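You operate a simulated robot arm through the tools that you are given. There is no shell and no other tool.

Carry out the task below with a simulated robot arm. There is one attempt and no reset: what you move stays moved.

Task
Check the Drain jar in the lamp box and log its cloud.
Fine: the lamp burns only under the closed lid; set the yellow slider to the display's word, switch the lamp off and leave the jar inside with the lid closed; the other jars stay. Set down upright: what you pick out.

The check looks at the end state, three seconds after you hand in, the way a careful person would. Anything else that was tipped, shoved, dropped, spilled or broken makes it a failure. A push-on lid holds only when it is set on centred and level and pressed home; a screw cap is set on level and turned clockwise until tight.

Robot
A 7-joint arm with a two-finger parallel gripper, fixed in place. Base frame: the origin is at the foot of the arm, x ahead of it, y to its left, z up; the work surface is at about z = 0.78. Units: m, degrees, N and s.
With the tool pointing down near the work surface it reaches from about 0.34 to 0.86 m from the base axis. Its first joint turns from -166.0 to 166.0 degrees. Payload 3.43 kg.
The TCP is the grasp point between the finger pads, 0.034 m short of the fingertips. In the tool frame z runs along the fingers and y along their closing line. The gripper opens to 0.128 m. The fingers are 0.024 m wide and 0.012 m thick; the gripper's body (0.048 by 0.13 m) begins 0.096 m behind the TCP.
Orientation is that of the tool frame in the base frame, as a unit quaternion [x, y, z, w]. With the fingers straight down and closing along the base's y, the tool's x points along the base's -x, its y along +y and its z along -z.

Tools
- The arm moves only by the tool servo_tool. Its argument "increments" is one flat list of numbers, 7 for each row, row after row: the shift along the tool's x, y, z in units of 400 mm (1.0 is 400 mm), then the turn, a rotation vector about the tool's x, y, z in units of 90 degrees (1.0 is 90 degrees), then the closure, from 0 (fully open) to 1 (shut). In form: [dx, dy, dz, ax, ay, az, gripper, dx, dy, dz, ax, ay, az, gripper, ...]. A call has 1 to 20 rows; each row is the pose to reach, as a shift and turn from the pose commanded when the call began, along the tool's axes at that moment. A call with a number of a shift or a turn outside -1 to 1 is refused whole. Rows are played at 5 a second. More than 0.05 m and 8.6 degrees between two rows, or a gripper value outside its range, and nothing of the call is played. A pose out of reach is approached as far as the arm can. The call stops where the force on the tool passes 50 N (or 10 N more than at its start, if that is more) or the arm is blocked; 0.2 s more then pass. Each finger travels about 0.153 m/s and halts on what it meets, pressing with about 34 N; the grip force reading is that of the motor and also rises with nothing between the fingers. The clock runs only during rows and for 0.2 s after the last one: add rows that repeat a pose to give the fingers time. It gives the time, the measured TCP pose, the force on the tool (base axes), the opening and the grip force at its end, in the units of the frame above (readings bear some noise), with the torque about the TCP (base axes, N m) and any sound that the robot's microphone picked up.
- Cameras (640 x 400 px; columns grow to the right, rows downward): "scene" is fixed at [0.2202, 0.6498, 1.3478]; the picture's right is [-0.91, -0.42, 0.00], its down [-0.16, 0.36, -0.92] and it looks along [0.38, -0.83, -0.40] (base axes); focal length 359 px, centre (320, 200). "wrist" rides on the gripper at [0.076, -0.011, -0.16] in the tool frame; the picture's right is [0.15, 0.99, 0.00], its down [-0.88, 0.13, -0.46] and it looks along [-0.45, 0.07, 0.89] (tool axes); focal length 234 px, centre (320, 200).
- capture(camera): a new picture of that camera. No time passes.
- locate(camera, pixels): for up to 12 pixels [column, row] of the newest picture of that camera ("zoom" is the newest enlarged one), the place [x, y, z] in the base frame of the surface seen there, good to about 0.003 m. No time passes.
- zoom(camera, box): a new picture of the part [left, top, right, bottom] of that camera's present view, enlarged. No time passes.
- hand_in(): hands the job in; it is judged then, once.

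Leave the gripper open and the arm clear of the work at the hand-in unless told otherwise.

The tools are called after "Emit:" by a JSON object that holds its "api" and its "payload". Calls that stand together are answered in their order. servo_tool: Moves the arm, as the interface text tells. Its arguments: {"type":"object","properties":{"increments":{"type":"array","items":{"type":"number"}}},"required":["increments"]} The other tools are called the same way: capture (camera) takes a picture; locate (camera, pixels) gives the place of the surface under pixels of a picture; zoom (camera, box) takes an enlarged picture of a part of a camera's view; hand_in () hands the job in.

At the start:

```text
t: 0.0
position: [0.5768, 0.1156, 1.164]
ee_rot: [-0.001, 1.0, 0.0, 0.0]
wrist_force: [0.0, 0.2, 1.3]
wrist_torque: [0.01, -0.01, 0.0]
gripper_width: 0.1278
grip_force: 0.1
```

scene: 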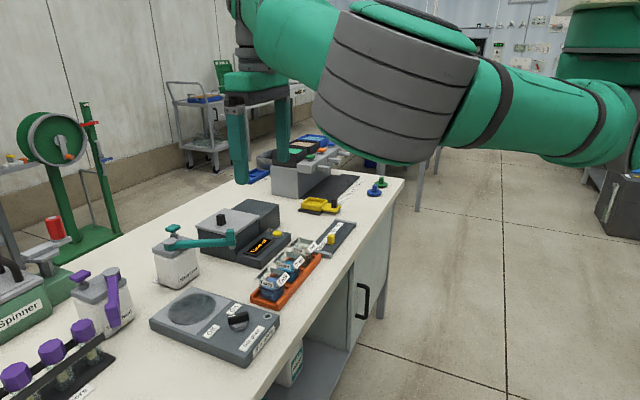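
wrist: 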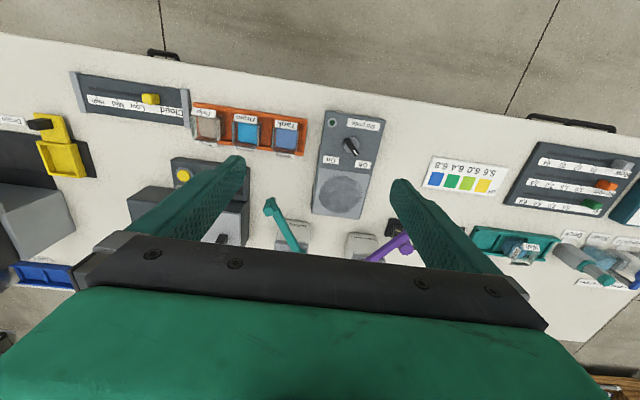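

I see a bench with an orange rack of three jars, a lamp box with a lid and display, and a slider board labelled Cloud. I'll zoom in on these to read the labels.

Emit:
{"api": "zoom", "payload": {"camera": "scene", "box": [180, 180, 370, 310]}}

Emit:
{"api": "zoom", "payload": {"camera": "wrist", "box": [60, 60, 380, 260]}}

```text
3.08 times, centred on (275, 245) of scene
```

zoom: 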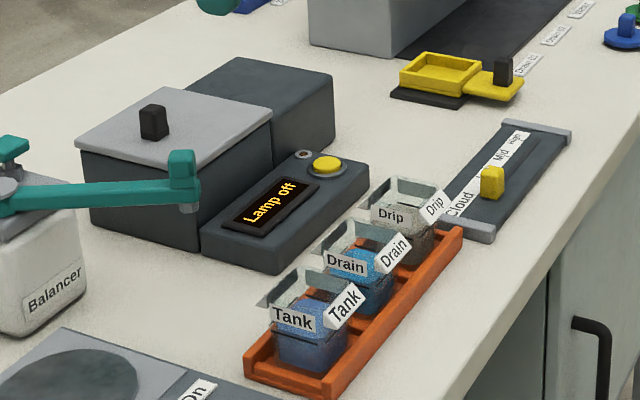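

```text
2.00 times, centred on (220, 160) of wrist
```

zoom: 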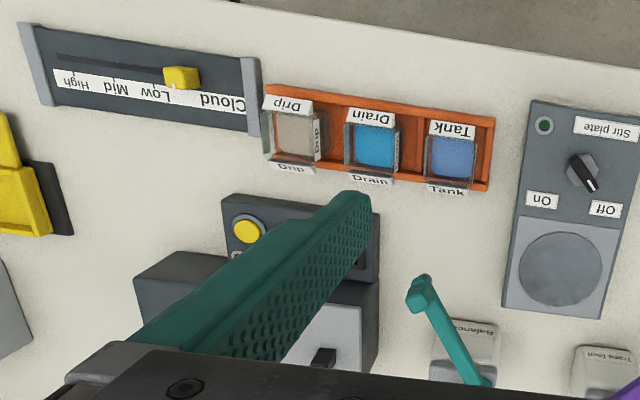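

The Drain jar is the middle one in the orange rack. The lamp box has a grey lid with a black knob, a display saying "Lamp off", and a yellow button. Next I measure the points on these items.

Emit:
{"api": "locate", "payload": {"camera": "wrist", "pixels": [[193, 117], [206, 133], [246, 133], [285, 138], [182, 175], [150, 98], [148, 103], [115, 102], [95, 98], [230, 215], [155, 200], [240, 150]]}}

Emit:
{"api": "zoom", "payload": {"camera": "scene", "box": [240, 220, 340, 310]}}

Emit:
{"api": "zoom", "payload": {"camera": "scene", "box": [190, 195, 300, 275]}}

```text
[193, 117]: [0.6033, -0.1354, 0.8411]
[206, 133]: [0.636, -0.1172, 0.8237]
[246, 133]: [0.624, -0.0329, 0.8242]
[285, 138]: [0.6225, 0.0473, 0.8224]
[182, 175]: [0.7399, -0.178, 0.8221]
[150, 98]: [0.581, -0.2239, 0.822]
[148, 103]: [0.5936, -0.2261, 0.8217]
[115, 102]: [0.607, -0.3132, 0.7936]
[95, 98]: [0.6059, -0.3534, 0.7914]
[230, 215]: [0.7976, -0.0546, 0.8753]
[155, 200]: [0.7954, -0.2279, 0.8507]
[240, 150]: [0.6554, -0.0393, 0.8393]
```

```text
4.44 times, centred on (290, 265) of scene
```

zoom: 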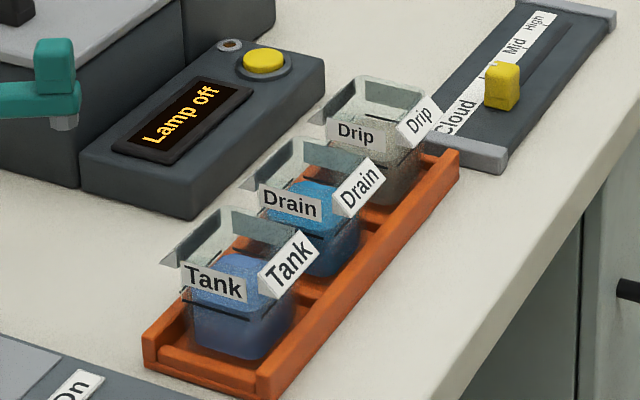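

```text
5.00 times, centred on (245, 235) of scene
```

zoom: 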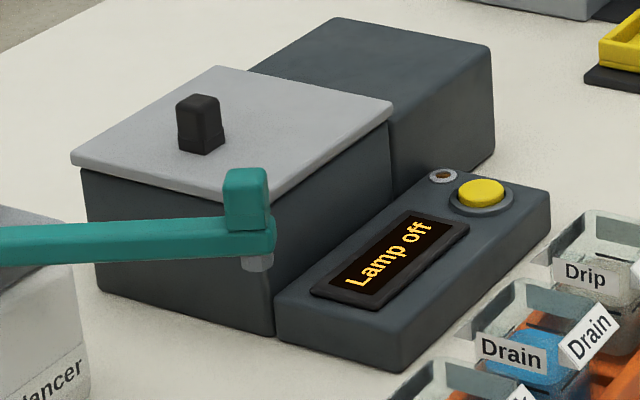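

Now I'll locate the lid corners, knob, display, button and jar rims from the scene camera.

Emit:
{"api": "locate", "payload": {"camera": "zoom", "pixels": [[75, 158], [215, 70], [392, 103], [272, 198], [197, 102], [485, 187], [445, 176], [335, 22], [488, 50], [100, 285], [280, 320], [270, 335]]}}

Emit:
{"api": "locate", "payload": {"camera": "scene", "pixels": [[222, 217], [226, 222], [292, 249], [303, 252], [317, 256], [285, 266], [287, 287], [309, 262], [305, 274], [331, 237], [331, 242], [353, 240]]}}

```text
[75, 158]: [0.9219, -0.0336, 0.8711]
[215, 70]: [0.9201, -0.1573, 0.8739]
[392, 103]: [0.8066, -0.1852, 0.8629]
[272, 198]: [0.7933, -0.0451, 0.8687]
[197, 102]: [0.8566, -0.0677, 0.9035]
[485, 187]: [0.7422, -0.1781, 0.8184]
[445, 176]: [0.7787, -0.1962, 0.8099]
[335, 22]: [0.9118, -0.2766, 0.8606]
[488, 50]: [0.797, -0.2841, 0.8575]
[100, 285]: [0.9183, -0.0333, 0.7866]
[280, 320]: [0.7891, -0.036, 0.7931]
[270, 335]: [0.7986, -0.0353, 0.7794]
```

```text
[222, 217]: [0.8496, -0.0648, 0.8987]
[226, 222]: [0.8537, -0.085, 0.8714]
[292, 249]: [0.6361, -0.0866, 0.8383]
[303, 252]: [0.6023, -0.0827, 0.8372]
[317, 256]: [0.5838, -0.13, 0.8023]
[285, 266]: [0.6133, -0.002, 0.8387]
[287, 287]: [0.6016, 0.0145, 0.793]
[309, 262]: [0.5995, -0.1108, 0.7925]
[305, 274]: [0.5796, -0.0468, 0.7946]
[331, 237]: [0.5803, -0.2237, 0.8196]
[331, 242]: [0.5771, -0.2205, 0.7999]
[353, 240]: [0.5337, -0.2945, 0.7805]
```

The lid (top z≈0.872) spans x 0.79–0.92 and y −0.035 to −0.17, with its knob off-centre towards +y. That could mean a hinge or a slide, so I'll bring the wrist camera over for a closer look.

Emit:
{"api": "servo_tool", "payload": {"increments": [-0.03, -0.077, 0.048, 0, 0, 0, 0, -0.06, -0.154, 0.096, 0, 0, 0, 0, -0.09, -0.231, 0.144, 0, 0, 0, 0, -0.12, -0.308, 0.192, 0, 0, 0, 0, -0.15, -0.385, 0.24, 0, 0, 0, 0, -0.18, -0.462, 0.288, 0, 0, 0, 0, -0.2075, -0.539, 0.335, 0, 0, 0, 0]}}

Emit:
{"api": "capture", "payload": {"camera": "wrist"}}

Emit:
{"api": "capture", "payload": {"camera": "scene"}}

```text
t: 1.6
position: [0.6587, -0.1017, 1.0317]
ee_rot: [-0.001, 1.0, -0.001, 0.0]
wrist_force: [0.7, 0.3, -1.3]
wrist_torque: [-0.08, -0.01, -0.03]
gripper_width: 0.1278
grip_force: 0.1
```

```text
taken
```

wrist: 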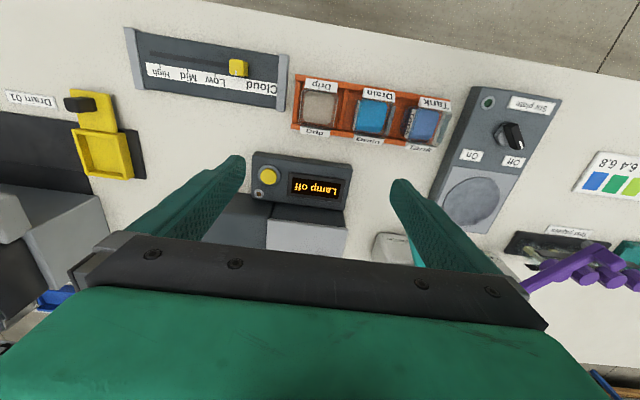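

```text
taken
```

scene: 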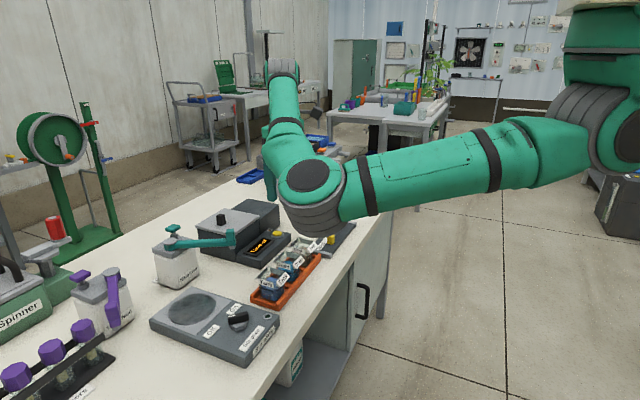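

The scene camera now has a clear view of the lamp box, so I'll zoom in tightly on the lid edges for hinges or rails. I'll also zoom the wrist view on the slider scale, the jars and the box front.

Emit:
{"api": "zoom", "payload": {"camera": "scene", "box": [190, 190, 290, 252]}}

Emit:
{"api": "zoom", "payload": {"camera": "wrist", "box": [120, 20, 460, 250]}}

Emit:
{"api": "zoom", "payload": {"camera": "scene", "box": [250, 200, 360, 305]}}

```text
6.40 times, centred on (240, 221) of scene
```

zoom: 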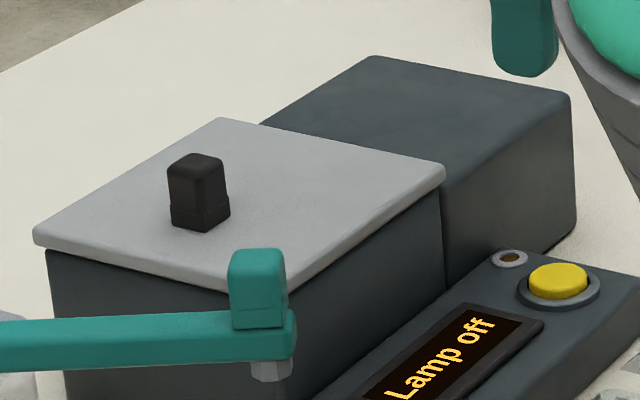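

```text
1.74 times, centred on (290, 135) of wrist
```

zoom: 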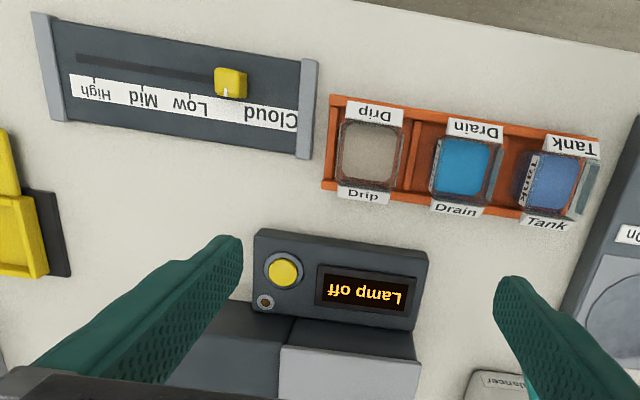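

```text
3.81 times, centred on (305, 252) of scene
```

zoom: 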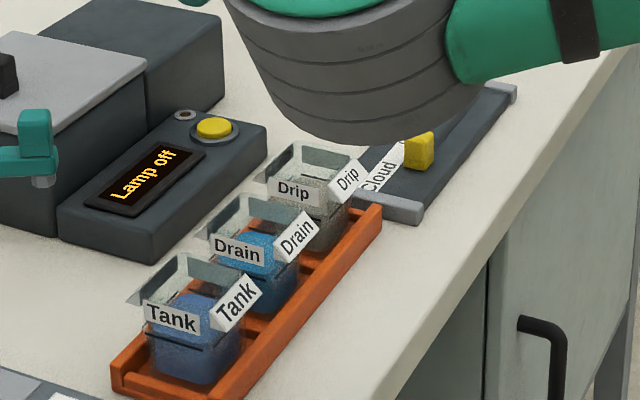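

I see no clear hinge from here, and the lid overhangs the box slightly. I'll tilt the hand so the wrist camera looks forward and down onto the lid and housing from above.

Emit:
{"api": "servo_tool", "payload": {"increments": [-0.02, 0, -0.085, 0, -0.078, 0, 0, -0.04, 0, -0.17, 0, -0.156, 0, 0, -0.06, 0, -0.255, 0, -0.234, 0, 0, -0.08, 0, -0.34, 0, -0.312, 0, 0, -0.1, 0, -0.42, 0, -0.389, 0, 0]}}

Emit:
{"api": "capture", "payload": {"camera": "wrist"}}

```text
t: 2.8
position: [0.6999, -0.0989, 1.1995]
ee_rot: [0.0, 0.953, 0.0, 0.302]
wrist_force: [-0.1, -0.2, -0.4]
wrist_torque: [0.0, 0.02, -0.02]
gripper_width: 0.1284
grip_force: 0.0
```

```text
taken
```

wrist: 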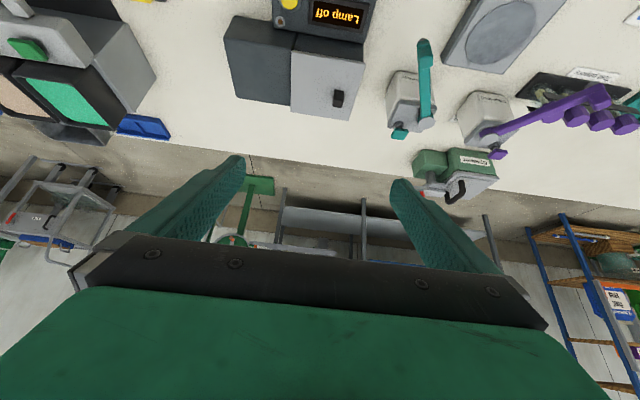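

The lid and housing are now in view around columns 225–365, rows 0–120. I'll enlarge that part.

Emit:
{"api": "zoom", "payload": {"camera": "wrist", "box": [215, 0, 375, 125]}}

Emit:
{"api": "locate", "payload": {"camera": "wrist", "pixels": [[294, 33], [363, 55], [350, 118], [291, 108], [337, 98], [228, 17], [237, 98], [341, 92], [332, 106], [288, 70], [290, 4], [337, 15]]}}

```text
3.20 times, centred on (295, 62) of wrist
```

zoom: 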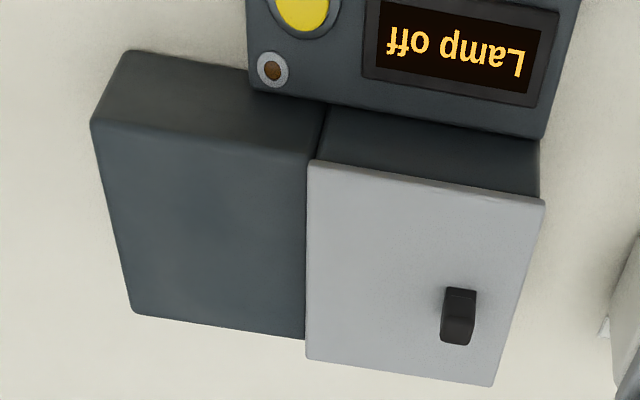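

```text
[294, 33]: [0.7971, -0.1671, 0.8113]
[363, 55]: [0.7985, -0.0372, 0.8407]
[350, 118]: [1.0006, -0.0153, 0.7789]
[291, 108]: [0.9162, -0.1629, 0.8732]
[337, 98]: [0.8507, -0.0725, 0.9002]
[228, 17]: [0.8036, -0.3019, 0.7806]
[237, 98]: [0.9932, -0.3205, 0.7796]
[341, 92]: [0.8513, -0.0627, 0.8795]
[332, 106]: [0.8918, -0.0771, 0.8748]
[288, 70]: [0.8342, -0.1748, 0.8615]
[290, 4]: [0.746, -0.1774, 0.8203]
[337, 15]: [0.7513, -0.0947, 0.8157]
```

Now more exact points from this enlarged picture: the lid corners, the knob, the housing and the screw-like socket.

Emit:
{"api": "locate", "payload": {"camera": "zoom", "pixels": [[316, 170], [536, 210], [488, 378], [312, 352], [457, 320], [446, 310], [472, 312], [450, 340], [470, 342], [300, 8], [272, 70], [300, 250]]}}

```text
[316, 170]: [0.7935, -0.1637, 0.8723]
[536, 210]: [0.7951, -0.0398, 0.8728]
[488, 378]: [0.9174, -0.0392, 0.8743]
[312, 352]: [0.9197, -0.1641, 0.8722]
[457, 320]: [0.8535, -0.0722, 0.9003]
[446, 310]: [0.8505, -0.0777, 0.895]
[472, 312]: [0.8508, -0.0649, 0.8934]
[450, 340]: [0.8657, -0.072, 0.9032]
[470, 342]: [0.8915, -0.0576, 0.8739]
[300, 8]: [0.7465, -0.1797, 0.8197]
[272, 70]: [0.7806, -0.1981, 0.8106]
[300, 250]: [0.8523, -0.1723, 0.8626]
```

The lid is a 0.13 m square (x 0.791–0.921, y −0.167 to −0.036), top at z≈0.873, with the knob at about (0.857, −0.072). Before bringing the hand down, I'll measure the teal Balancer handle nearby.

Emit:
{"api": "locate", "payload": {"camera": "wrist", "pixels": [[423, 42], [425, 80], [427, 120], [399, 133], [393, 80], [410, 100], [340, 97], [475, 110], [482, 130]]}}

Emit:
{"api": "locate", "payload": {"camera": "scene", "pixels": [[231, 233], [232, 240], [200, 242], [172, 228], [180, 250]]}}

```text
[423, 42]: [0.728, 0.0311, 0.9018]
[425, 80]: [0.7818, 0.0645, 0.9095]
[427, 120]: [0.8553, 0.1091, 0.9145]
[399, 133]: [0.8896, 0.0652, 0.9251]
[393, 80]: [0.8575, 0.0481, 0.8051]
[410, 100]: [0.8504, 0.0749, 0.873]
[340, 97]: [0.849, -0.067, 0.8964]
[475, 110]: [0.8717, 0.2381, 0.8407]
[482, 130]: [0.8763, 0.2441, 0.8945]
```

```text
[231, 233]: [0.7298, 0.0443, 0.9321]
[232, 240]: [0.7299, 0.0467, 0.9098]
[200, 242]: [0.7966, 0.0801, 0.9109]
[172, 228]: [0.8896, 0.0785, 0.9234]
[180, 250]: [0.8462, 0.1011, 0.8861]
```

The Balancer stays at y>0.03, so the knob approach is clear. I'll straighten the hand to point down, move above the knob at (0.854, −0.072, 0.965), and partly close the fingers.

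Emit:
{"api": "servo_tool", "payload": {"increments": [0.004, 0.008, 0.088, 0, 0.049, 0, 0.1, 0.008, 0.017, 0.176, 0, 0.098, 0, 0.2, 0.012, 0.025, 0.264, 0, 0.147, 0, 0.3, 0.016, 0.034, 0.352, 0, 0.196, 0, 0.4, 0.018, 0.042, 0.44, 0, 0.245, 0, 0.5, 0.02, 0.05, 0.53, 0, 0.294, 0, 0.6, 0.022, 0.059, 0.62, 0, 0.343, 0, 0.6, 0.0224, 0.067, 0.7012, 0, 0.389, 0, 0.6]}}

Emit:
{"api": "capture", "payload": {"camera": "wrist"}}

Emit:
{"api": "capture", "payload": {"camera": "scene"}}

```text
t: 4.6
position: [0.8525, -0.072, 0.9628]
ee_rot: [0.0, 1.0, 0.0, 0.0]
wrist_force: [-0.4, -0.1, 0.9]
wrist_torque: [-0.01, 0.0, -0.01]
gripper_width: 0.0512
grip_force: 0.1
```

```text
taken
```

wrist: 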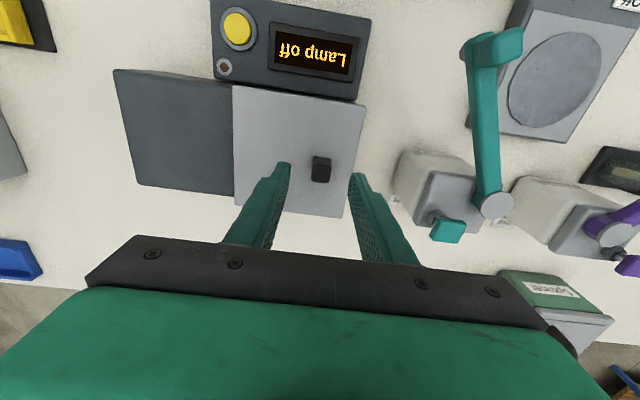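

```text
taken
```

scene: 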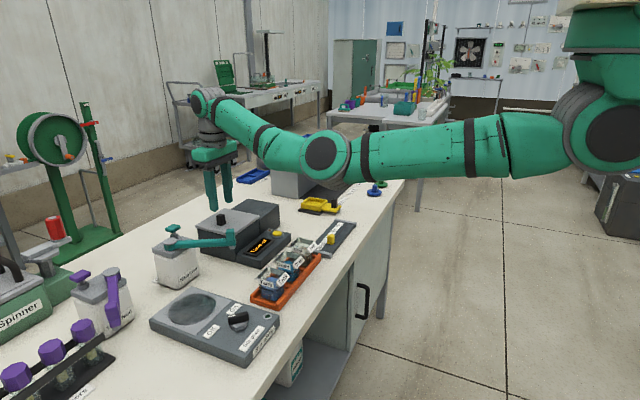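

The knob sits at (320, 168), between the fingers. I'll enlarge the lid and housing once more to look at the gap between them.

Emit:
{"api": "zoom", "payload": {"camera": "wrist", "box": [105, 60, 375, 230]}}

Emit:
{"api": "locate", "payload": {"camera": "wrist", "pixels": [[321, 163], [314, 175], [328, 178], [240, 90], [358, 108], [238, 195], [341, 212], [236, 130], [225, 130], [238, 32], [224, 68]]}}

```text
2.35 times, centred on (240, 145) of wrist
```

zoom: 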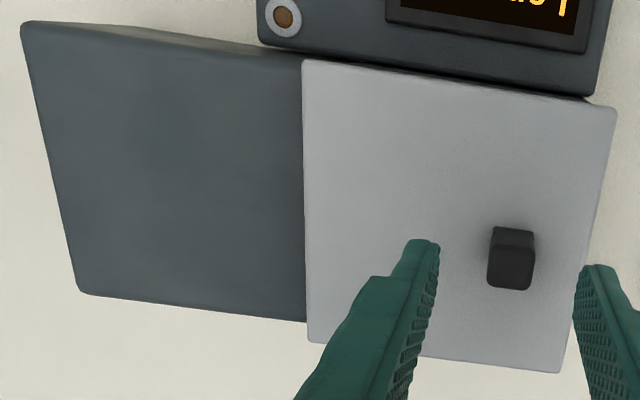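

```text
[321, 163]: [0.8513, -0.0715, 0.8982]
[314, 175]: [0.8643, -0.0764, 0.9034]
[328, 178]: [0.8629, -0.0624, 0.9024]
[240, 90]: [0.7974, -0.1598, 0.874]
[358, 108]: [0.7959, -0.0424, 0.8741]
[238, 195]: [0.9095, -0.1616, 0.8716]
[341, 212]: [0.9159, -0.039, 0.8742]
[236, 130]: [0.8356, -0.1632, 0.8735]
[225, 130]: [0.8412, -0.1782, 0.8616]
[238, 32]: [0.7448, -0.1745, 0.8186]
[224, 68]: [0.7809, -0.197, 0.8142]
```

I'll lower to TCP z≈0.912, with fingertips just above the lid, and close on the knob.

Emit:
{"api": "servo_tool", "payload": {"increments": [-0.01, 0.003, 0.06, 0, 0, 0, 0.6, -0.01, 0.003, 0.127, 0, 0, 0, 0.6, -0.01, 0.003, 0.127, 0, 0, 0, 0.6, -0.01, 0.003, 0.127, 0, 0, 0, 0.8, -0.01, 0.003, 0.127, 0, 0, 0, 1, -0.01, 0.003, 0.127, 0, 0, 0, 1, -0.01, 0.003, 0.127, 0, 0, 0, 1]}}

Emit:
{"api": "capture", "payload": {"camera": "wrist"}}

```text
t: 6.2
position: [0.8574, -0.071, 0.9113]
ee_rot: [0.0, 1.0, 0.0, 0.001]
wrist_force: [2.5, -0.5, -1.6]
wrist_torque: [-0.05, -0.32, -0.07]
gripper_width: 0.0195
grip_force: 44.8
```

```text
taken
```

wrist: 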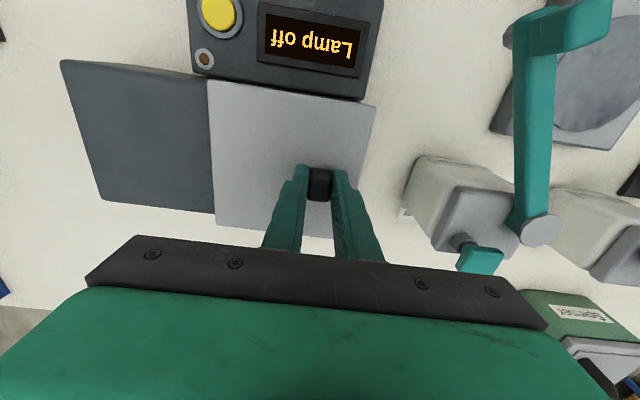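

The knob is held (0.0195 m wide). I'll test gently with a 6 mm push towards −y to see whether the lid slides.

Emit:
{"api": "servo_tool", "payload": {"increments": [0, -0.005, 0, 0, 0, 0, 1, 0, -0.01, 0, 0, 0, 0, 1, 0, -0.015, 0, 0, 0, 0, 1]}}

Emit:
{"api": "capture", "payload": {"camera": "wrist"}}

```text
t: 7.0
position: [0.8585, -0.0768, 0.9113]
ee_rot: [-0.001, 1.0, 0.0, 0.0]
wrist_force: [11.2, 0.8, -8.7]
wrist_torque: [0.01, 0.42, 0.01]
gripper_width: 0.0199
grip_force: 44.8
```

```text
taken
```

wrist: 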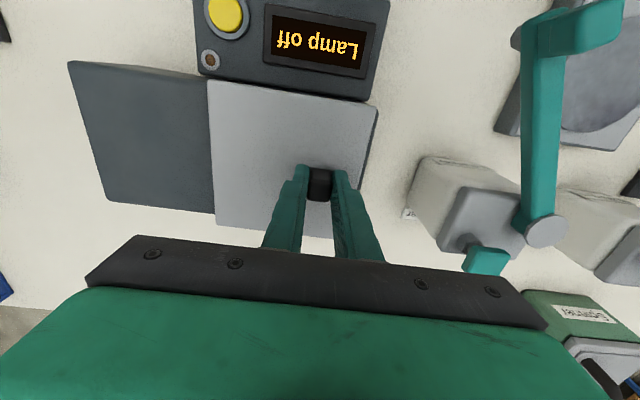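

The lid followed the hand (display shifted right in the picture, lid edge did not), with almost no resistance along y. I'll look closely at the +y edge and the housing side to confirm it slides.

Emit:
{"api": "zoom", "payload": {"camera": "wrist", "box": [60, 60, 400, 260]}}

Emit:
{"api": "zoom", "payload": {"camera": "scene", "box": [185, 180, 295, 260]}}

```text
1.88 times, centred on (230, 160) of wrist
```

zoom: 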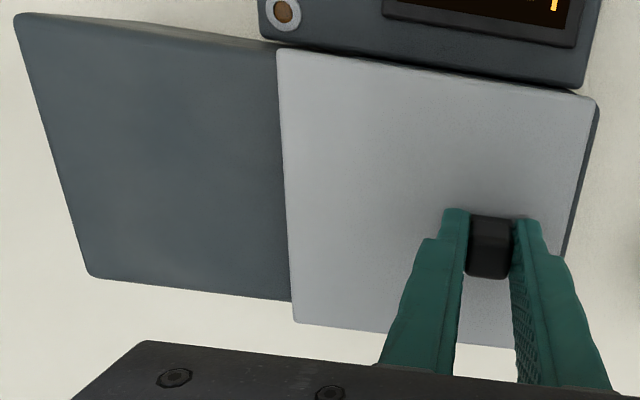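

```text
5.00 times, centred on (240, 220) of scene
```

zoom: 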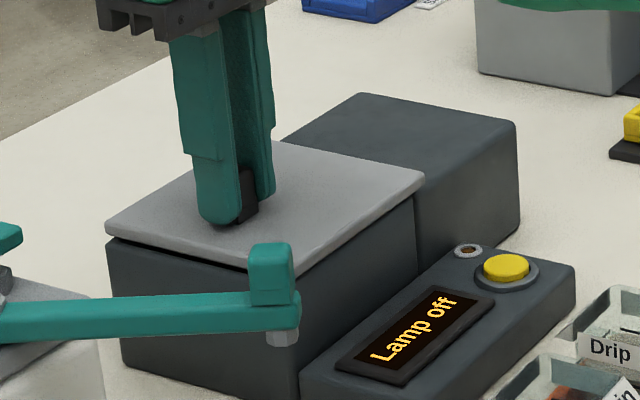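

The lid slides smoothly onto the housing towards −y. I'll keep sliding it slowly by 0.105 m and ease 1.5 mm in +x to relieve the side force.

Emit:
{"api": "servo_tool", "payload": {"increments": [-0.004, -0.03, 0, 0, 0, 0, 1, -0.004, -0.06, 0, 0, 0, 0, 1, -0.004, -0.09, 0, 0, 0, 0, 1, -0.004, -0.12, 0, 0, 0, 0, 1, -0.004, -0.15, 0, 0, 0, 0, 1, -0.004, -0.18, 0, 0, 0, 0, 1, -0.004, -0.21, 0, 0, 0, 0, 1, -0.004, -0.24, 0, 0, 0, 0, 1, -0.004, -0.2625, 0, 0, 0, 0, 1]}}

Emit:
{"api": "capture", "payload": {"camera": "wrist"}}

Emit:
{"api": "zoom", "payload": {"camera": "scene", "box": [185, 160, 305, 260]}}

```text
t: 9.0
position: [0.8566, -0.1823, 0.912]
ee_rot: [-0.001, 1.0, 0.0, -0.002]
wrist_force: [-24.8, 0.3, -4.9]
wrist_torque: [-0.09, 1.26, -0.07]
gripper_width: 0.0197
grip_force: 44.8
```

```text
taken
```

wrist: 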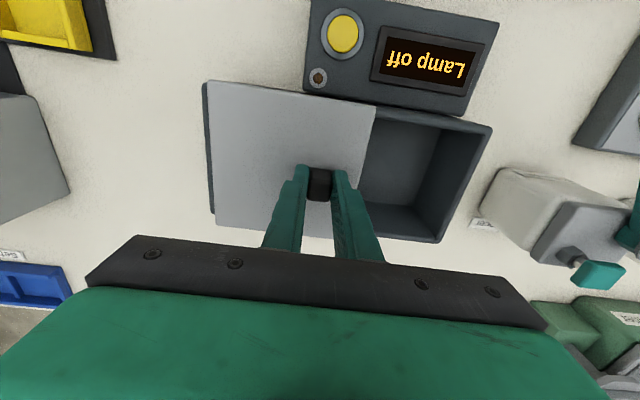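

```text
4.00 times, centred on (245, 210) of scene
```

zoom: 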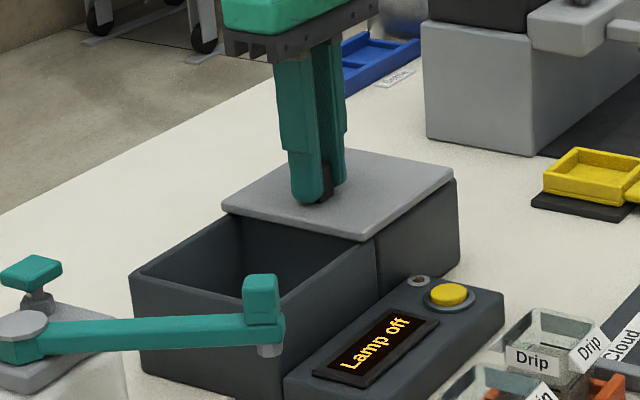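

The cavity is open. I'll relax the x side-force and measure the cavity's corners to see how much the lid still covers.

Emit:
{"api": "servo_tool", "payload": {"increments": [0.003, 0, 0, 0, 0, 0, 1, 0.003, -0.01, 0, 0, 0, 0, 1, 0.003, -0.015, 0, 0, 0, 0, 1]}}

Emit:
{"api": "capture", "payload": {"camera": "wrist"}}

Emit:
{"api": "zoom", "payload": {"camera": "wrist", "box": [200, 60, 520, 260]}}

```text
t: 9.8
position: [0.8571, -0.1886, 0.9116]
ee_rot: [0.0, 1.0, 0.0, -0.001]
wrist_force: [-23.1, -0.3, -5.4]
wrist_torque: [0.01, 1.11, 0.01]
gripper_width: 0.0196
grip_force: 44.7
```

```text
taken
```

wrist: 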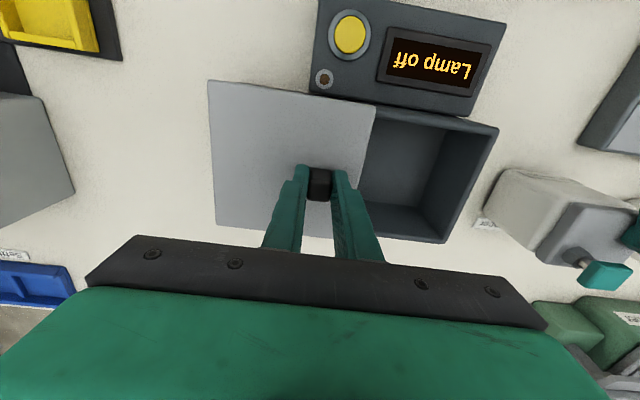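

```text
2.00 times, centred on (360, 160) of wrist
```

zoom: 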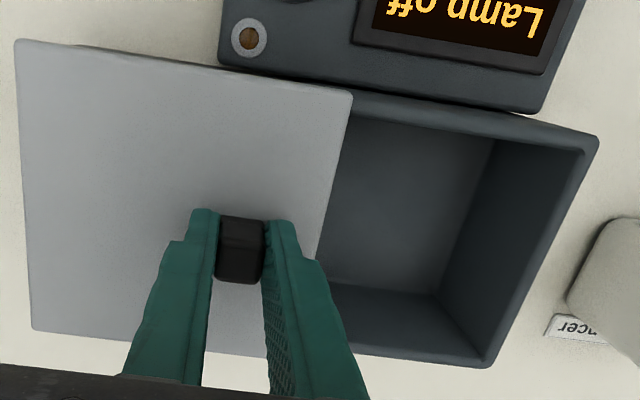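

The lid still slides freely at 0.117 m of travel. I'll locate the cavity's walls and floor before deciding whether to go further.

Emit:
{"api": "locate", "payload": {"camera": "zoom", "pixels": [[352, 100], [590, 140], [486, 362], [345, 345], [492, 145], [435, 292], [350, 160], [335, 285], [400, 200], [575, 160], [480, 335], [25, 50]]}}

```text
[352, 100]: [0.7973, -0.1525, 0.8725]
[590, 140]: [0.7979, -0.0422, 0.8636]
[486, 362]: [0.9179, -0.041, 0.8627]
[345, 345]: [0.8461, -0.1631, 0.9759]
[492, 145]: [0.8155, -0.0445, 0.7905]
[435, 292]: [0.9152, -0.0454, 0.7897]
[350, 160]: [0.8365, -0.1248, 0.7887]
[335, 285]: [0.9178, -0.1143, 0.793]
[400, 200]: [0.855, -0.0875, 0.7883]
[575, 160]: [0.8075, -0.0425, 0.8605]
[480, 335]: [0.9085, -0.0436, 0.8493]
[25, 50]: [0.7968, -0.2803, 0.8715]
```

The cavity floor is at z≈0.789, inner walls x≈0.80–0.915, and y from −0.045 to the lid's edge at −0.153. I'll try 5 mm more for the end stop.

Emit:
{"api": "servo_tool", "payload": {"increments": [0.003, -0.006, 0, 0, 0, 0, 1, 0.004, -0.0125, 0, 0, 0, 0, 1]}}

```text
t: 10.4
position: [0.8577, -0.1922, 0.9136]
ee_rot: [0.0, 1.0, -0.001, 0.0]
wrist_force: [-10.4, 0.7, -9.1]
wrist_torque: [-0.1, 0.48, -0.05]
gripper_width: 0.0194
grip_force: 44.7
```

The lid is open about 0.121 m and still shows no strain. I'll release the knob and rise straight up.

Emit:
{"api": "servo_tool", "payload": {"increments": [0, 0, 0, 0, 0, 0, 0.8, 0, 0, 0, 0, 0, 0, 0.7, 0, 0, 0, 0, 0, 0, 0.65, 0, 0, -0.06, 0, 0, 0, 0.65, 0, 0, -0.14, 0, 0, 0, 0.65, 0, 0, -0.25, 0, 0, 0, 0.6, 0, 0, -0.36, 0, 0, 0, 0.5]}}

Emit:
{"api": "capture", "payload": {"camera": "wrist"}}

Emit:
{"api": "capture", "payload": {"camera": "scene"}}

```text
t: 12.0
position: [0.8535, -0.1936, 1.058]
ee_rot: [-0.001, 1.0, 0.0, -0.001]
wrist_force: [0.4, 0.3, -1.1]
wrist_torque: [0.01, 0.01, 0.01]
gripper_width: 0.0639
grip_force: 0.0
```

```text
taken
```

wrist: 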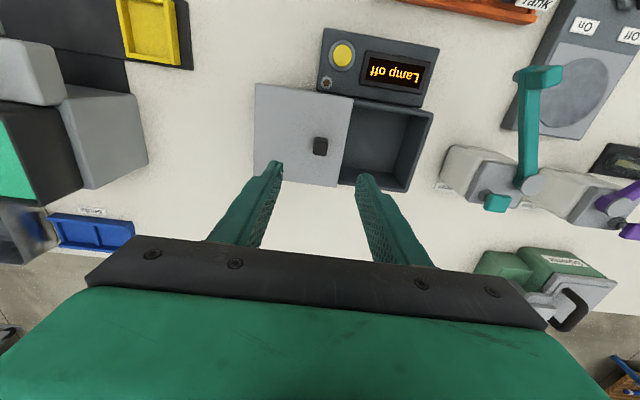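

```text
taken
```

scene: 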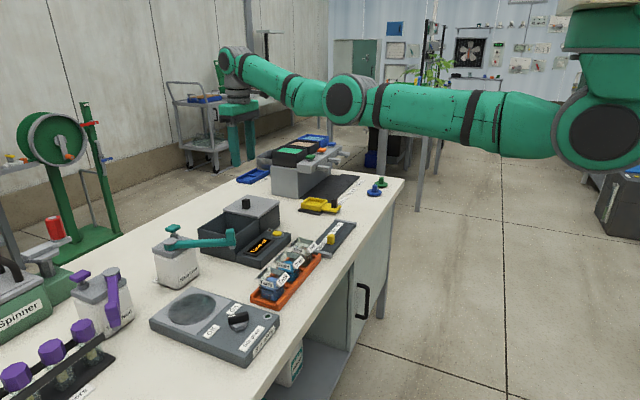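

The lid stays open on the housing. Now I'll move above the jar rack for a close overhead look at the Drain jar.

Emit:
{"api": "servo_tool", "payload": {"increments": [0.072, 0.072, 0.016, 0, 0, 0, 0.5, 0.144, 0.144, 0.032, 0, 0, 0, 0.4, 0.216, 0.216, 0.048, 0, 0, 0, 0.3, 0.288, 0.288, 0.064, 0, 0, 0, 0.2, 0.36, 0.36, 0.08, 0, 0, 0, 0.1, 0.434, 0.434, 0.095, 0, 0, 0, 0]}}

Emit:
{"api": "capture", "payload": {"camera": "wrist"}}

Emit:
{"api": "zoom", "payload": {"camera": "wrist", "box": [190, 40, 450, 200]}}

```text
t: 13.4
position: [0.6839, -0.0206, 1.0194]
ee_rot: [0.0, 1.0, 0.0, 0.0]
wrist_force: [-0.2, -0.6, 0.3]
wrist_torque: [0.06, 0.03, 0.01]
gripper_width: 0.1279
grip_force: 0.1
```

```text
taken
```

wrist: 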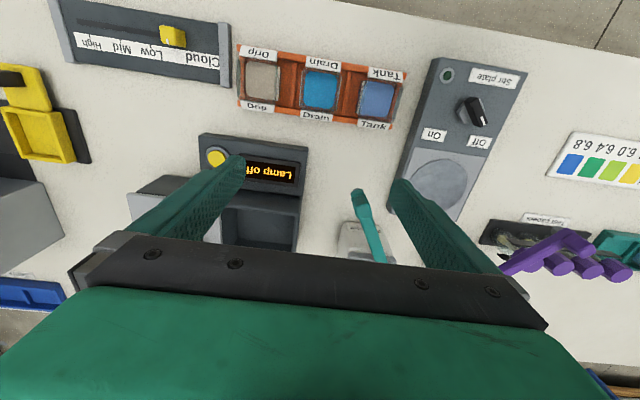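

```text
2.46 times, centred on (320, 120) of wrist
```

zoom: 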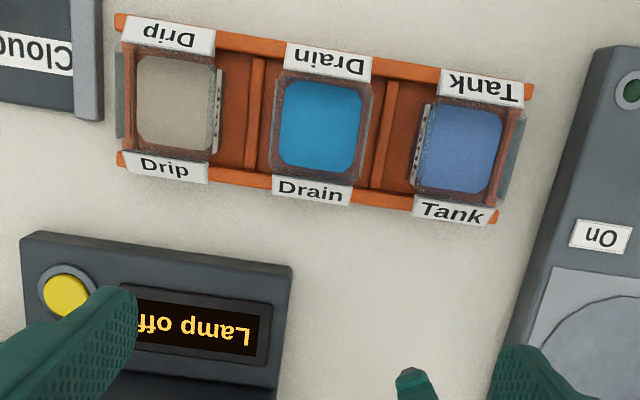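

I see the Drain jar centred near (320, 90) in the picture, in its rack slot between dividers, with tilted labels at its ±x rims. I'll locate its rim and neighbours precisely.

Emit:
{"api": "locate", "payload": {"camera": "zoom", "pixels": [[276, 150], [280, 90], [364, 170], [369, 95], [328, 62], [312, 190], [322, 125], [330, 77], [318, 172], [252, 120], [388, 140], [415, 150]]}}

Emit:
{"api": "locate", "payload": {"camera": "zoom", "pixels": [[218, 110], [120, 80], [510, 150], [378, 57], [286, 47], [288, 72], [369, 77], [275, 180], [352, 188], [353, 203], [120, 20], [530, 90]]}}

```text
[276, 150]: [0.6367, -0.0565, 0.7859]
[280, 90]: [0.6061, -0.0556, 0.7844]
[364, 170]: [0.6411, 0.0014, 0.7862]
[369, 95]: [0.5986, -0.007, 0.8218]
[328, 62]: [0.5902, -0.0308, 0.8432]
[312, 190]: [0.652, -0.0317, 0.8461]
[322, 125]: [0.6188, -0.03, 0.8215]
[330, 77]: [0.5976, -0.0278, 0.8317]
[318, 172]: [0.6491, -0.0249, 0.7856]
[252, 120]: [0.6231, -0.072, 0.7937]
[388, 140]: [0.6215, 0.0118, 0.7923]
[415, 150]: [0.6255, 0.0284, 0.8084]
```

```text
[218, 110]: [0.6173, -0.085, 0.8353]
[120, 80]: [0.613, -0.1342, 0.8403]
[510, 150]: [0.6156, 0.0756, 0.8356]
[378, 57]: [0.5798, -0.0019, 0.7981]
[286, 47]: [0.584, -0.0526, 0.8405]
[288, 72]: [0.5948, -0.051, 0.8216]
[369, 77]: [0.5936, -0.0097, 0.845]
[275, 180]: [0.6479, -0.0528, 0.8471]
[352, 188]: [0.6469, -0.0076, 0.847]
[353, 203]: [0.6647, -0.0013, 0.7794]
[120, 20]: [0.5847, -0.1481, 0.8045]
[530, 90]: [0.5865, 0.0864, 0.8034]
```

The jar centre is about (0.619, −0.030) with liquid at z≈0.821 and rim at z≈0.845. I'll enlarge the gaps on both sides of the Drain jar to be sure the fingers fit.

Emit:
{"api": "zoom", "payload": {"camera": "wrist", "box": [265, 45, 375, 125]}}

Emit:
{"api": "zoom", "payload": {"camera": "scene", "box": [250, 235, 330, 305]}}

```text
5.00 times, centred on (320, 85) of wrist
```

zoom: 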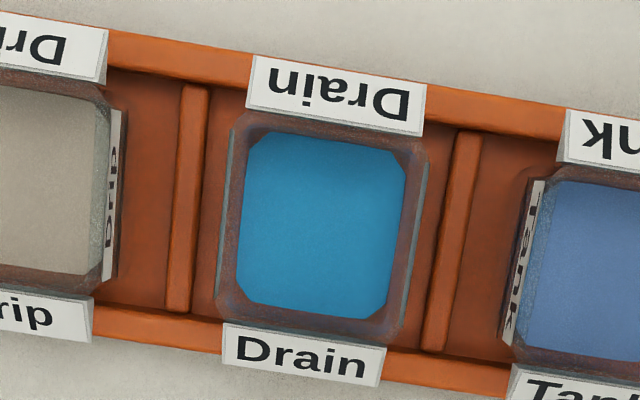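

```text
5.71 times, centred on (290, 270) of scene
```

zoom: 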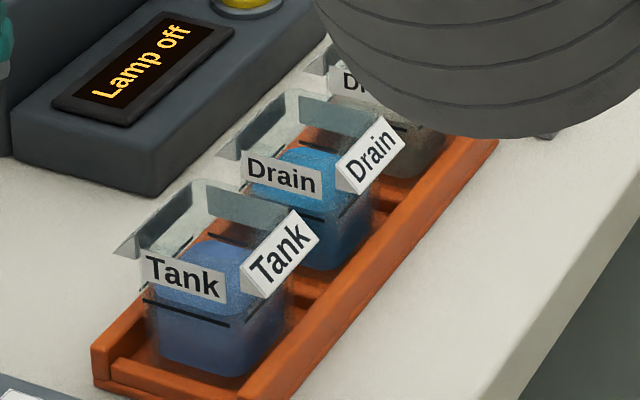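

Each gap is about 29 mm, which is enough for the 12 mm fingers. I'll locate the jar's label edges and centre in this enlarged picture.

Emit:
{"api": "zoom", "payload": {"camera": "wrist", "box": [265, 45, 375, 125]}}

Emit:
{"api": "locate", "payload": {"camera": "zoom", "pixels": [[232, 160], [222, 260], [426, 165], [412, 280], [340, 90], [300, 360], [322, 222], [118, 130], [105, 250], [540, 195], [515, 330], [254, 55]]}}

```text
5.00 times, centred on (320, 85) of wrist
```

zoom: 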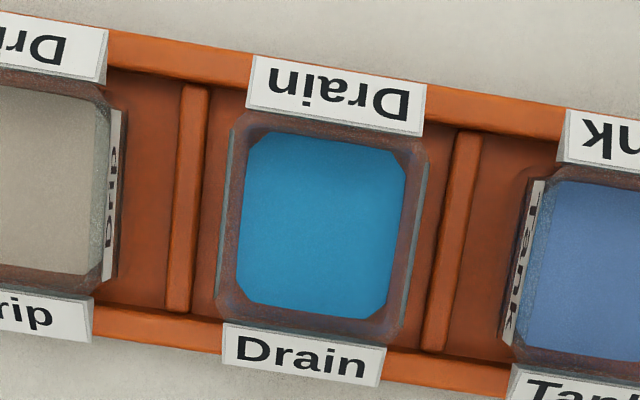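

```text
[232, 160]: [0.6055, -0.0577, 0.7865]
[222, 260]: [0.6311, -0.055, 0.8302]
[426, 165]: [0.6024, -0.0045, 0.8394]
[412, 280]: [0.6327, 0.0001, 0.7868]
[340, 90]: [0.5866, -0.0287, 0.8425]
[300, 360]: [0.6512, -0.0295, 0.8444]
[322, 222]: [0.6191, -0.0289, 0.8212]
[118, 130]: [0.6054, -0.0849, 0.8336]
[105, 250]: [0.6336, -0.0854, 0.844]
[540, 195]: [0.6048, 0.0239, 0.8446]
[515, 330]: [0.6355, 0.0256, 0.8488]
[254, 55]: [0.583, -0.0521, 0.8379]
```

Drain jar: y −0.055 to −0.0045 and x-centre 0.619, while the neighbours' labels start at y −0.085 and +0.0245. I'll move above it with fingers opened to 0.070 m.

Emit:
{"api": "servo_tool", "payload": {"increments": [0.054, -0.008, 0.06, 0, 0, 0, 0.453, 0.108, -0.016, 0.12, 0, 0, 0, 0.453, 0.162, -0.0235, 0.18, 0, 0, 0, 0.453, 0.162, -0.0235, 0.2235, 0, 0, 0, 0.453, 0.162, -0.0235, 0.2235, 0, 0, 0, 0.453]}}

Emit:
{"api": "capture", "payload": {"camera": "wrist"}}

Emit:
{"api": "zoom", "payload": {"camera": "scene", "box": [230, 190, 350, 310]}}

```text
t: 14.6
position: [0.6175, -0.0294, 0.9291]
ee_rot: [0.0, 1.0, 0.001, 0.0]
wrist_force: [0.0, 0.0, 0.2]
wrist_torque: [-0.03, 0.01, -0.01]
gripper_width: 0.0699
grip_force: 0.0
```

```text
taken
```

wrist: 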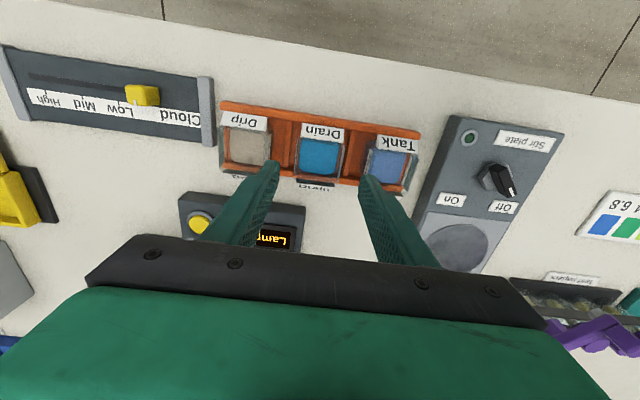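

```text
3.33 times, centred on (290, 250) of scene
```

zoom: 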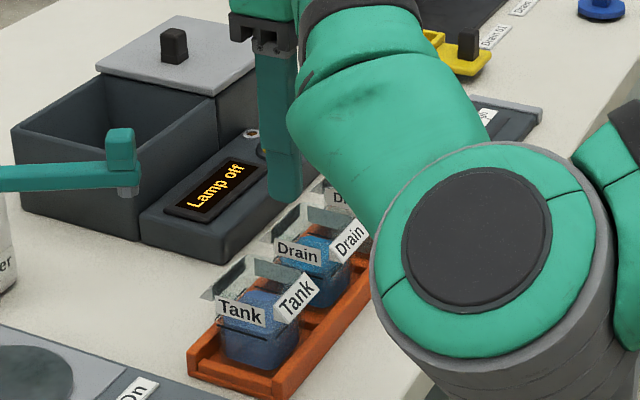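

The hand is aligned over the Drain jar. I'll lower until the fingertips are just above the rim, then check alignment.

Emit:
{"api": "servo_tool", "payload": {"increments": [0, 0, 0.05, 0, 0, 0, 0.453, 0, 0, 0.1, 0, 0, 0, 0.453, 0, 0, 0.1, 0, 0, 0, 0.453]}}

Emit:
{"api": "zoom", "payload": {"camera": "wrist", "box": [190, 90, 450, 250]}}

```text
t: 15.4
position: [0.6167, -0.0292, 0.8888]
ee_rot: [-0.001, 1.0, 0.0, 0.0]
wrist_force: [-0.9, -0.4, 0.0]
wrist_torque: [0.01, -0.01, 0.0]
gripper_width: 0.0701
grip_force: 0.0
```

```text
2.46 times, centred on (320, 170) of wrist
```

zoom: 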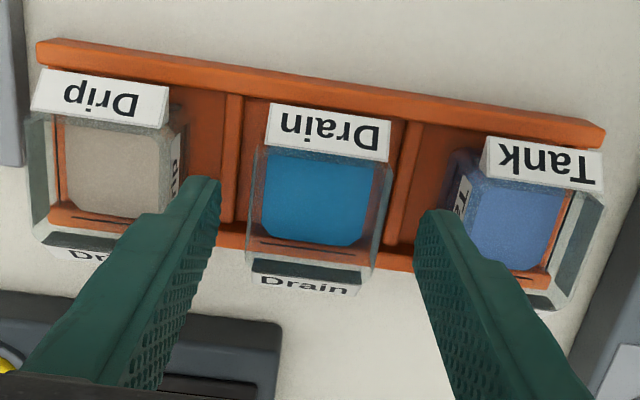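

The fingertips straddle the Drain jar. I'll check the fingertip edges against the neighbouring jars numerically.

Emit:
{"api": "locate", "payload": {"camera": "zoom", "pixels": [[192, 182], [216, 182], [424, 214], [444, 216], [452, 168], [458, 200], [182, 150], [172, 140], [386, 160], [258, 150], [330, 130], [300, 290]]}}

```text
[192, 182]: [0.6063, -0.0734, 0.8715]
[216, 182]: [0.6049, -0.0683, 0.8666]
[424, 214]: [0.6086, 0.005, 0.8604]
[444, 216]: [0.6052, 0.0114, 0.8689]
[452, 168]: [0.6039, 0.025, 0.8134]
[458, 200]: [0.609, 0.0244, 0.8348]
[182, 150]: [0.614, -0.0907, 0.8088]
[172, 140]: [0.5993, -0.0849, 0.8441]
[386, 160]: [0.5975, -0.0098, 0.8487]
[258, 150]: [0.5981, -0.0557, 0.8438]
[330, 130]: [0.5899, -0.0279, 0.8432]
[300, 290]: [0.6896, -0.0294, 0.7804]
```

There are at least 12 mm of clearance on each side. I'll lower to TCP z≈0.839 and close gently on the jar.

Emit:
{"api": "servo_tool", "payload": {"increments": [-0.004, -0.001, 0.05, 0, 0, 0, 0.453, -0.004, -0.001, 0.1, 0, 0, 0, 0.453, -0.004, -0.001, 0.126, 0, 0, 0, 0.453, -0.004, -0.001, 0.126, 0, 0, 0, 0.453, -0.004, -0.001, 0.126, 0, 0, 0, 0.5, -0.004, -0.001, 0.126, 0, 0, 0, 0.55, -0.004, -0.001, 0.126, 0, 0, 0, 0.6, -0.004, -0.001, 0.126, 0, 0, 0, 0.65, -0.004, -0.001, 0.126, 0, 0, 0, 0.7, -0.004, -0.001, 0.126, 0, 0, 0, 0.7]}}

Emit:
{"api": "capture", "payload": {"camera": "wrist"}}

Emit:
{"api": "zoom", "payload": {"camera": "scene", "box": [230, 190, 350, 310]}}

```text
t: 17.6
position: [0.6177, -0.0306, 0.8387]
ee_rot: [-0.001, 1.0, 0.0, 0.0]
wrist_force: [0.5, 0.5, 0.9]
wrist_torque: [0.0, 0.01, 0.0]
gripper_width: 0.0492
grip_force: 33.8
```

```text
taken
```

wrist: 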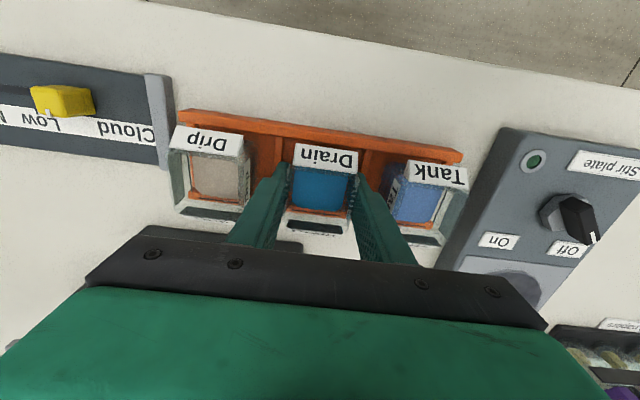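

```text
3.33 times, centred on (290, 250) of scene
```

zoom: 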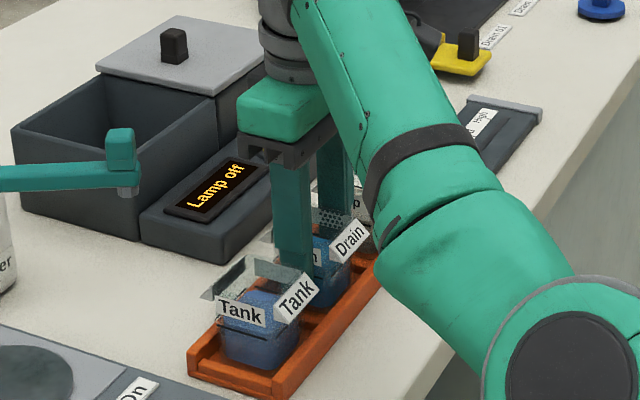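

The jar is gripped (0.049 m, 34 N). I'll lift slowly and straight up by 0.12 m.

Emit:
{"api": "servo_tool", "payload": {"increments": [0, 0, -0.01, 0, 0, 0, 0.72, 0, 0, -0.03, 0, 0, 0, 0.72, 0, 0, -0.06, 0, 0, 0, 0.72, 0, 0, -0.09, 0, 0, 0, 0.72, 0, 0, -0.12, 0, 0, 0, 0.72, 0, 0, -0.15, 0, 0, 0, 0.72, 0, 0, -0.18, 0, 0, 0, 0.72, 0, 0, -0.21, 0, 0, 0, 0.72, 0, 0, -0.24, 0, 0, 0, 0.72, 0, 0, -0.27, 0, 0, 0, 0.72, 0, 0, -0.29, 0, 0, 0, 0.72, 0, 0, -0.3, 0, 0, 0, 0.72]}}

Emit:
{"api": "capture", "payload": {"camera": "wrist"}}

Emit:
{"api": "capture", "payload": {"camera": "scene"}}

```text
t: 20.2
position: [0.6179, -0.0321, 0.9586]
ee_rot: [0.0, 1.0, 0.0, -0.001]
wrist_force: [0.1, 0.5, -0.9]
wrist_torque: [-0.01, -0.01, -0.02]
gripper_width: 0.049
grip_force: 33.9
```

```text
taken
```

wrist: 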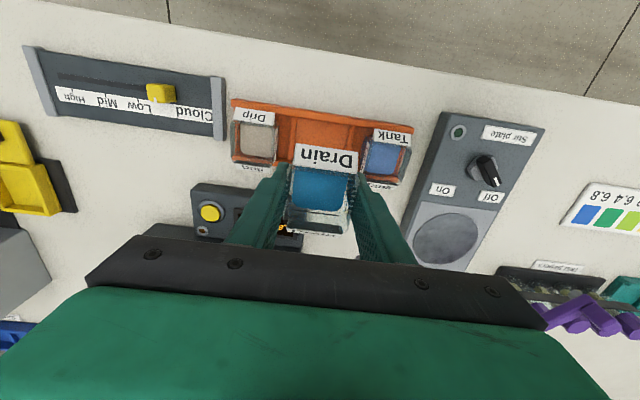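

```text
taken
```

scene: 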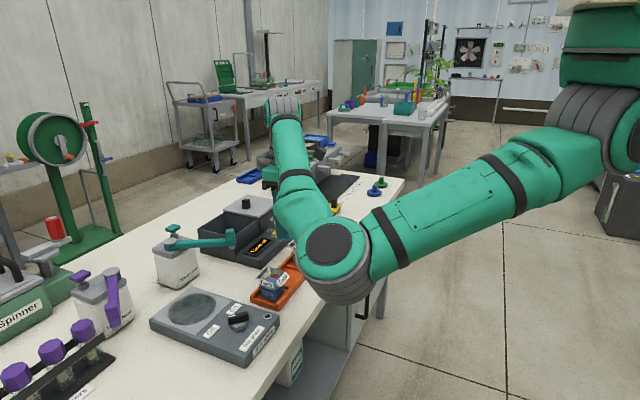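

The jar is up level, and the other two jars are unmoved. I'll carry it slowly at this height to above the cavity centre at (0.850, −0.101).

Emit:
{"api": "servo_tool", "payload": {"increments": [-0.015, -0.004, 0, 0, 0, 0, 0.72, -0.045, -0.013, 0, 0, 0, 0, 0.72, -0.09, -0.026, 0, 0, 0, 0, 0.72, -0.135, -0.04, 0, 0, 0, 0, 0.72, -0.18, -0.053, 0, 0, 0, 0, 0.72, -0.225, -0.066, 0, 0, 0, 0, 0.72, -0.27, -0.08, 0, 0, 0, 0, 0.72, -0.315, -0.093, 0, 0, 0, 0, 0.72, -0.36, -0.106, 0, 0, 0, 0, 0.72, -0.405, -0.12, 0, 0, 0, 0, 0.72, -0.45, -0.133, 0, 0, 0, 0, 0.72, -0.495, -0.147, 0, 0, 0, 0, 0.72, -0.535, -0.159, 0, 0, 0, 0, 0.72, -0.565, -0.169, 0, 0, 0, 0, 0.72, -0.58, -0.173, 0, 0, 0, 0, 0.72, -0.58, -0.173, 0, 0, 0, 0, 0.72]}}

Emit:
{"api": "capture", "payload": {"camera": "wrist"}}

Emit:
{"api": "zoom", "payload": {"camera": "scene", "box": [170, 150, 330, 270]}}

```text
t: 23.6
position: [0.8516, -0.0995, 0.9597]
ee_rot: [-0.001, 1.0, 0.0, 0.0]
wrist_force: [-0.1, -0.9, 0.0]
wrist_torque: [0.0, 0.0, 0.0]
gripper_width: 0.0493
grip_force: 33.7
```

```text
taken
```

wrist: 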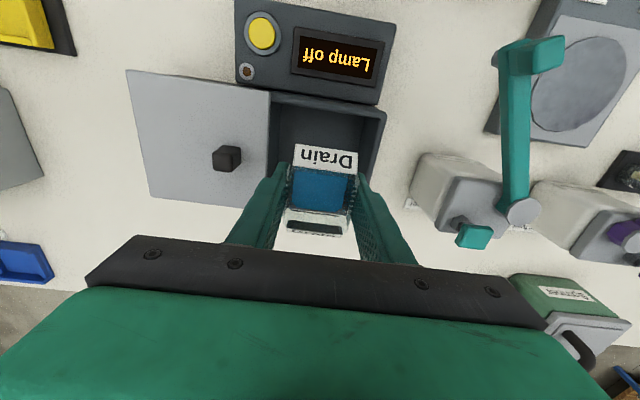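

```text
3.33 times, centred on (250, 210) of scene
```

zoom: 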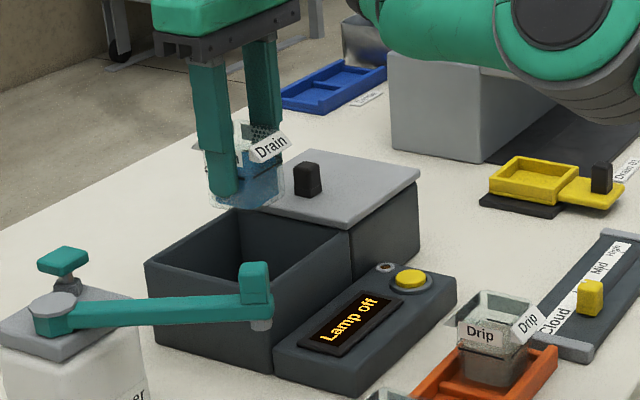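

The jar hangs above the open cavity. I'll check the lid edge and cavity walls against the jar and fingers before lowering.

Emit:
{"api": "zoom", "payload": {"camera": "wrist", "box": [210, 70, 410, 250]}}

Emit:
{"api": "locate", "payload": {"camera": "wrist", "pixels": [[268, 100], [268, 140], [384, 115], [372, 130], [372, 150], [276, 108], [227, 155], [285, 165], [357, 165], [355, 190], [264, 185], [380, 130]]}}

```text
2.22 times, centred on (310, 160) of wrist
```

zoom: 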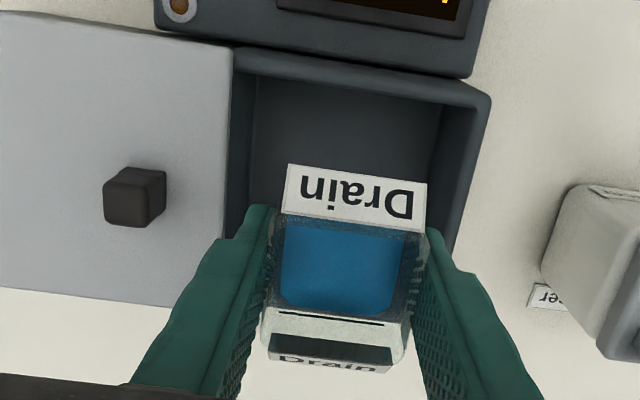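

```text
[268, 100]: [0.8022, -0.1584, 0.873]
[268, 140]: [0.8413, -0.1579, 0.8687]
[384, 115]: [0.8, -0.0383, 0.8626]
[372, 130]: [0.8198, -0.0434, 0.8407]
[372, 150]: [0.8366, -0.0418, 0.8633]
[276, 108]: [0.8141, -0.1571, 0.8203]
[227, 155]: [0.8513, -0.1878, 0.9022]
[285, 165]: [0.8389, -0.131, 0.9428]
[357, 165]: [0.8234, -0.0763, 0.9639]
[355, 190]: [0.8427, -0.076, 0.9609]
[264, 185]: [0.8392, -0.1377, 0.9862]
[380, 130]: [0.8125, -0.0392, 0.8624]
```

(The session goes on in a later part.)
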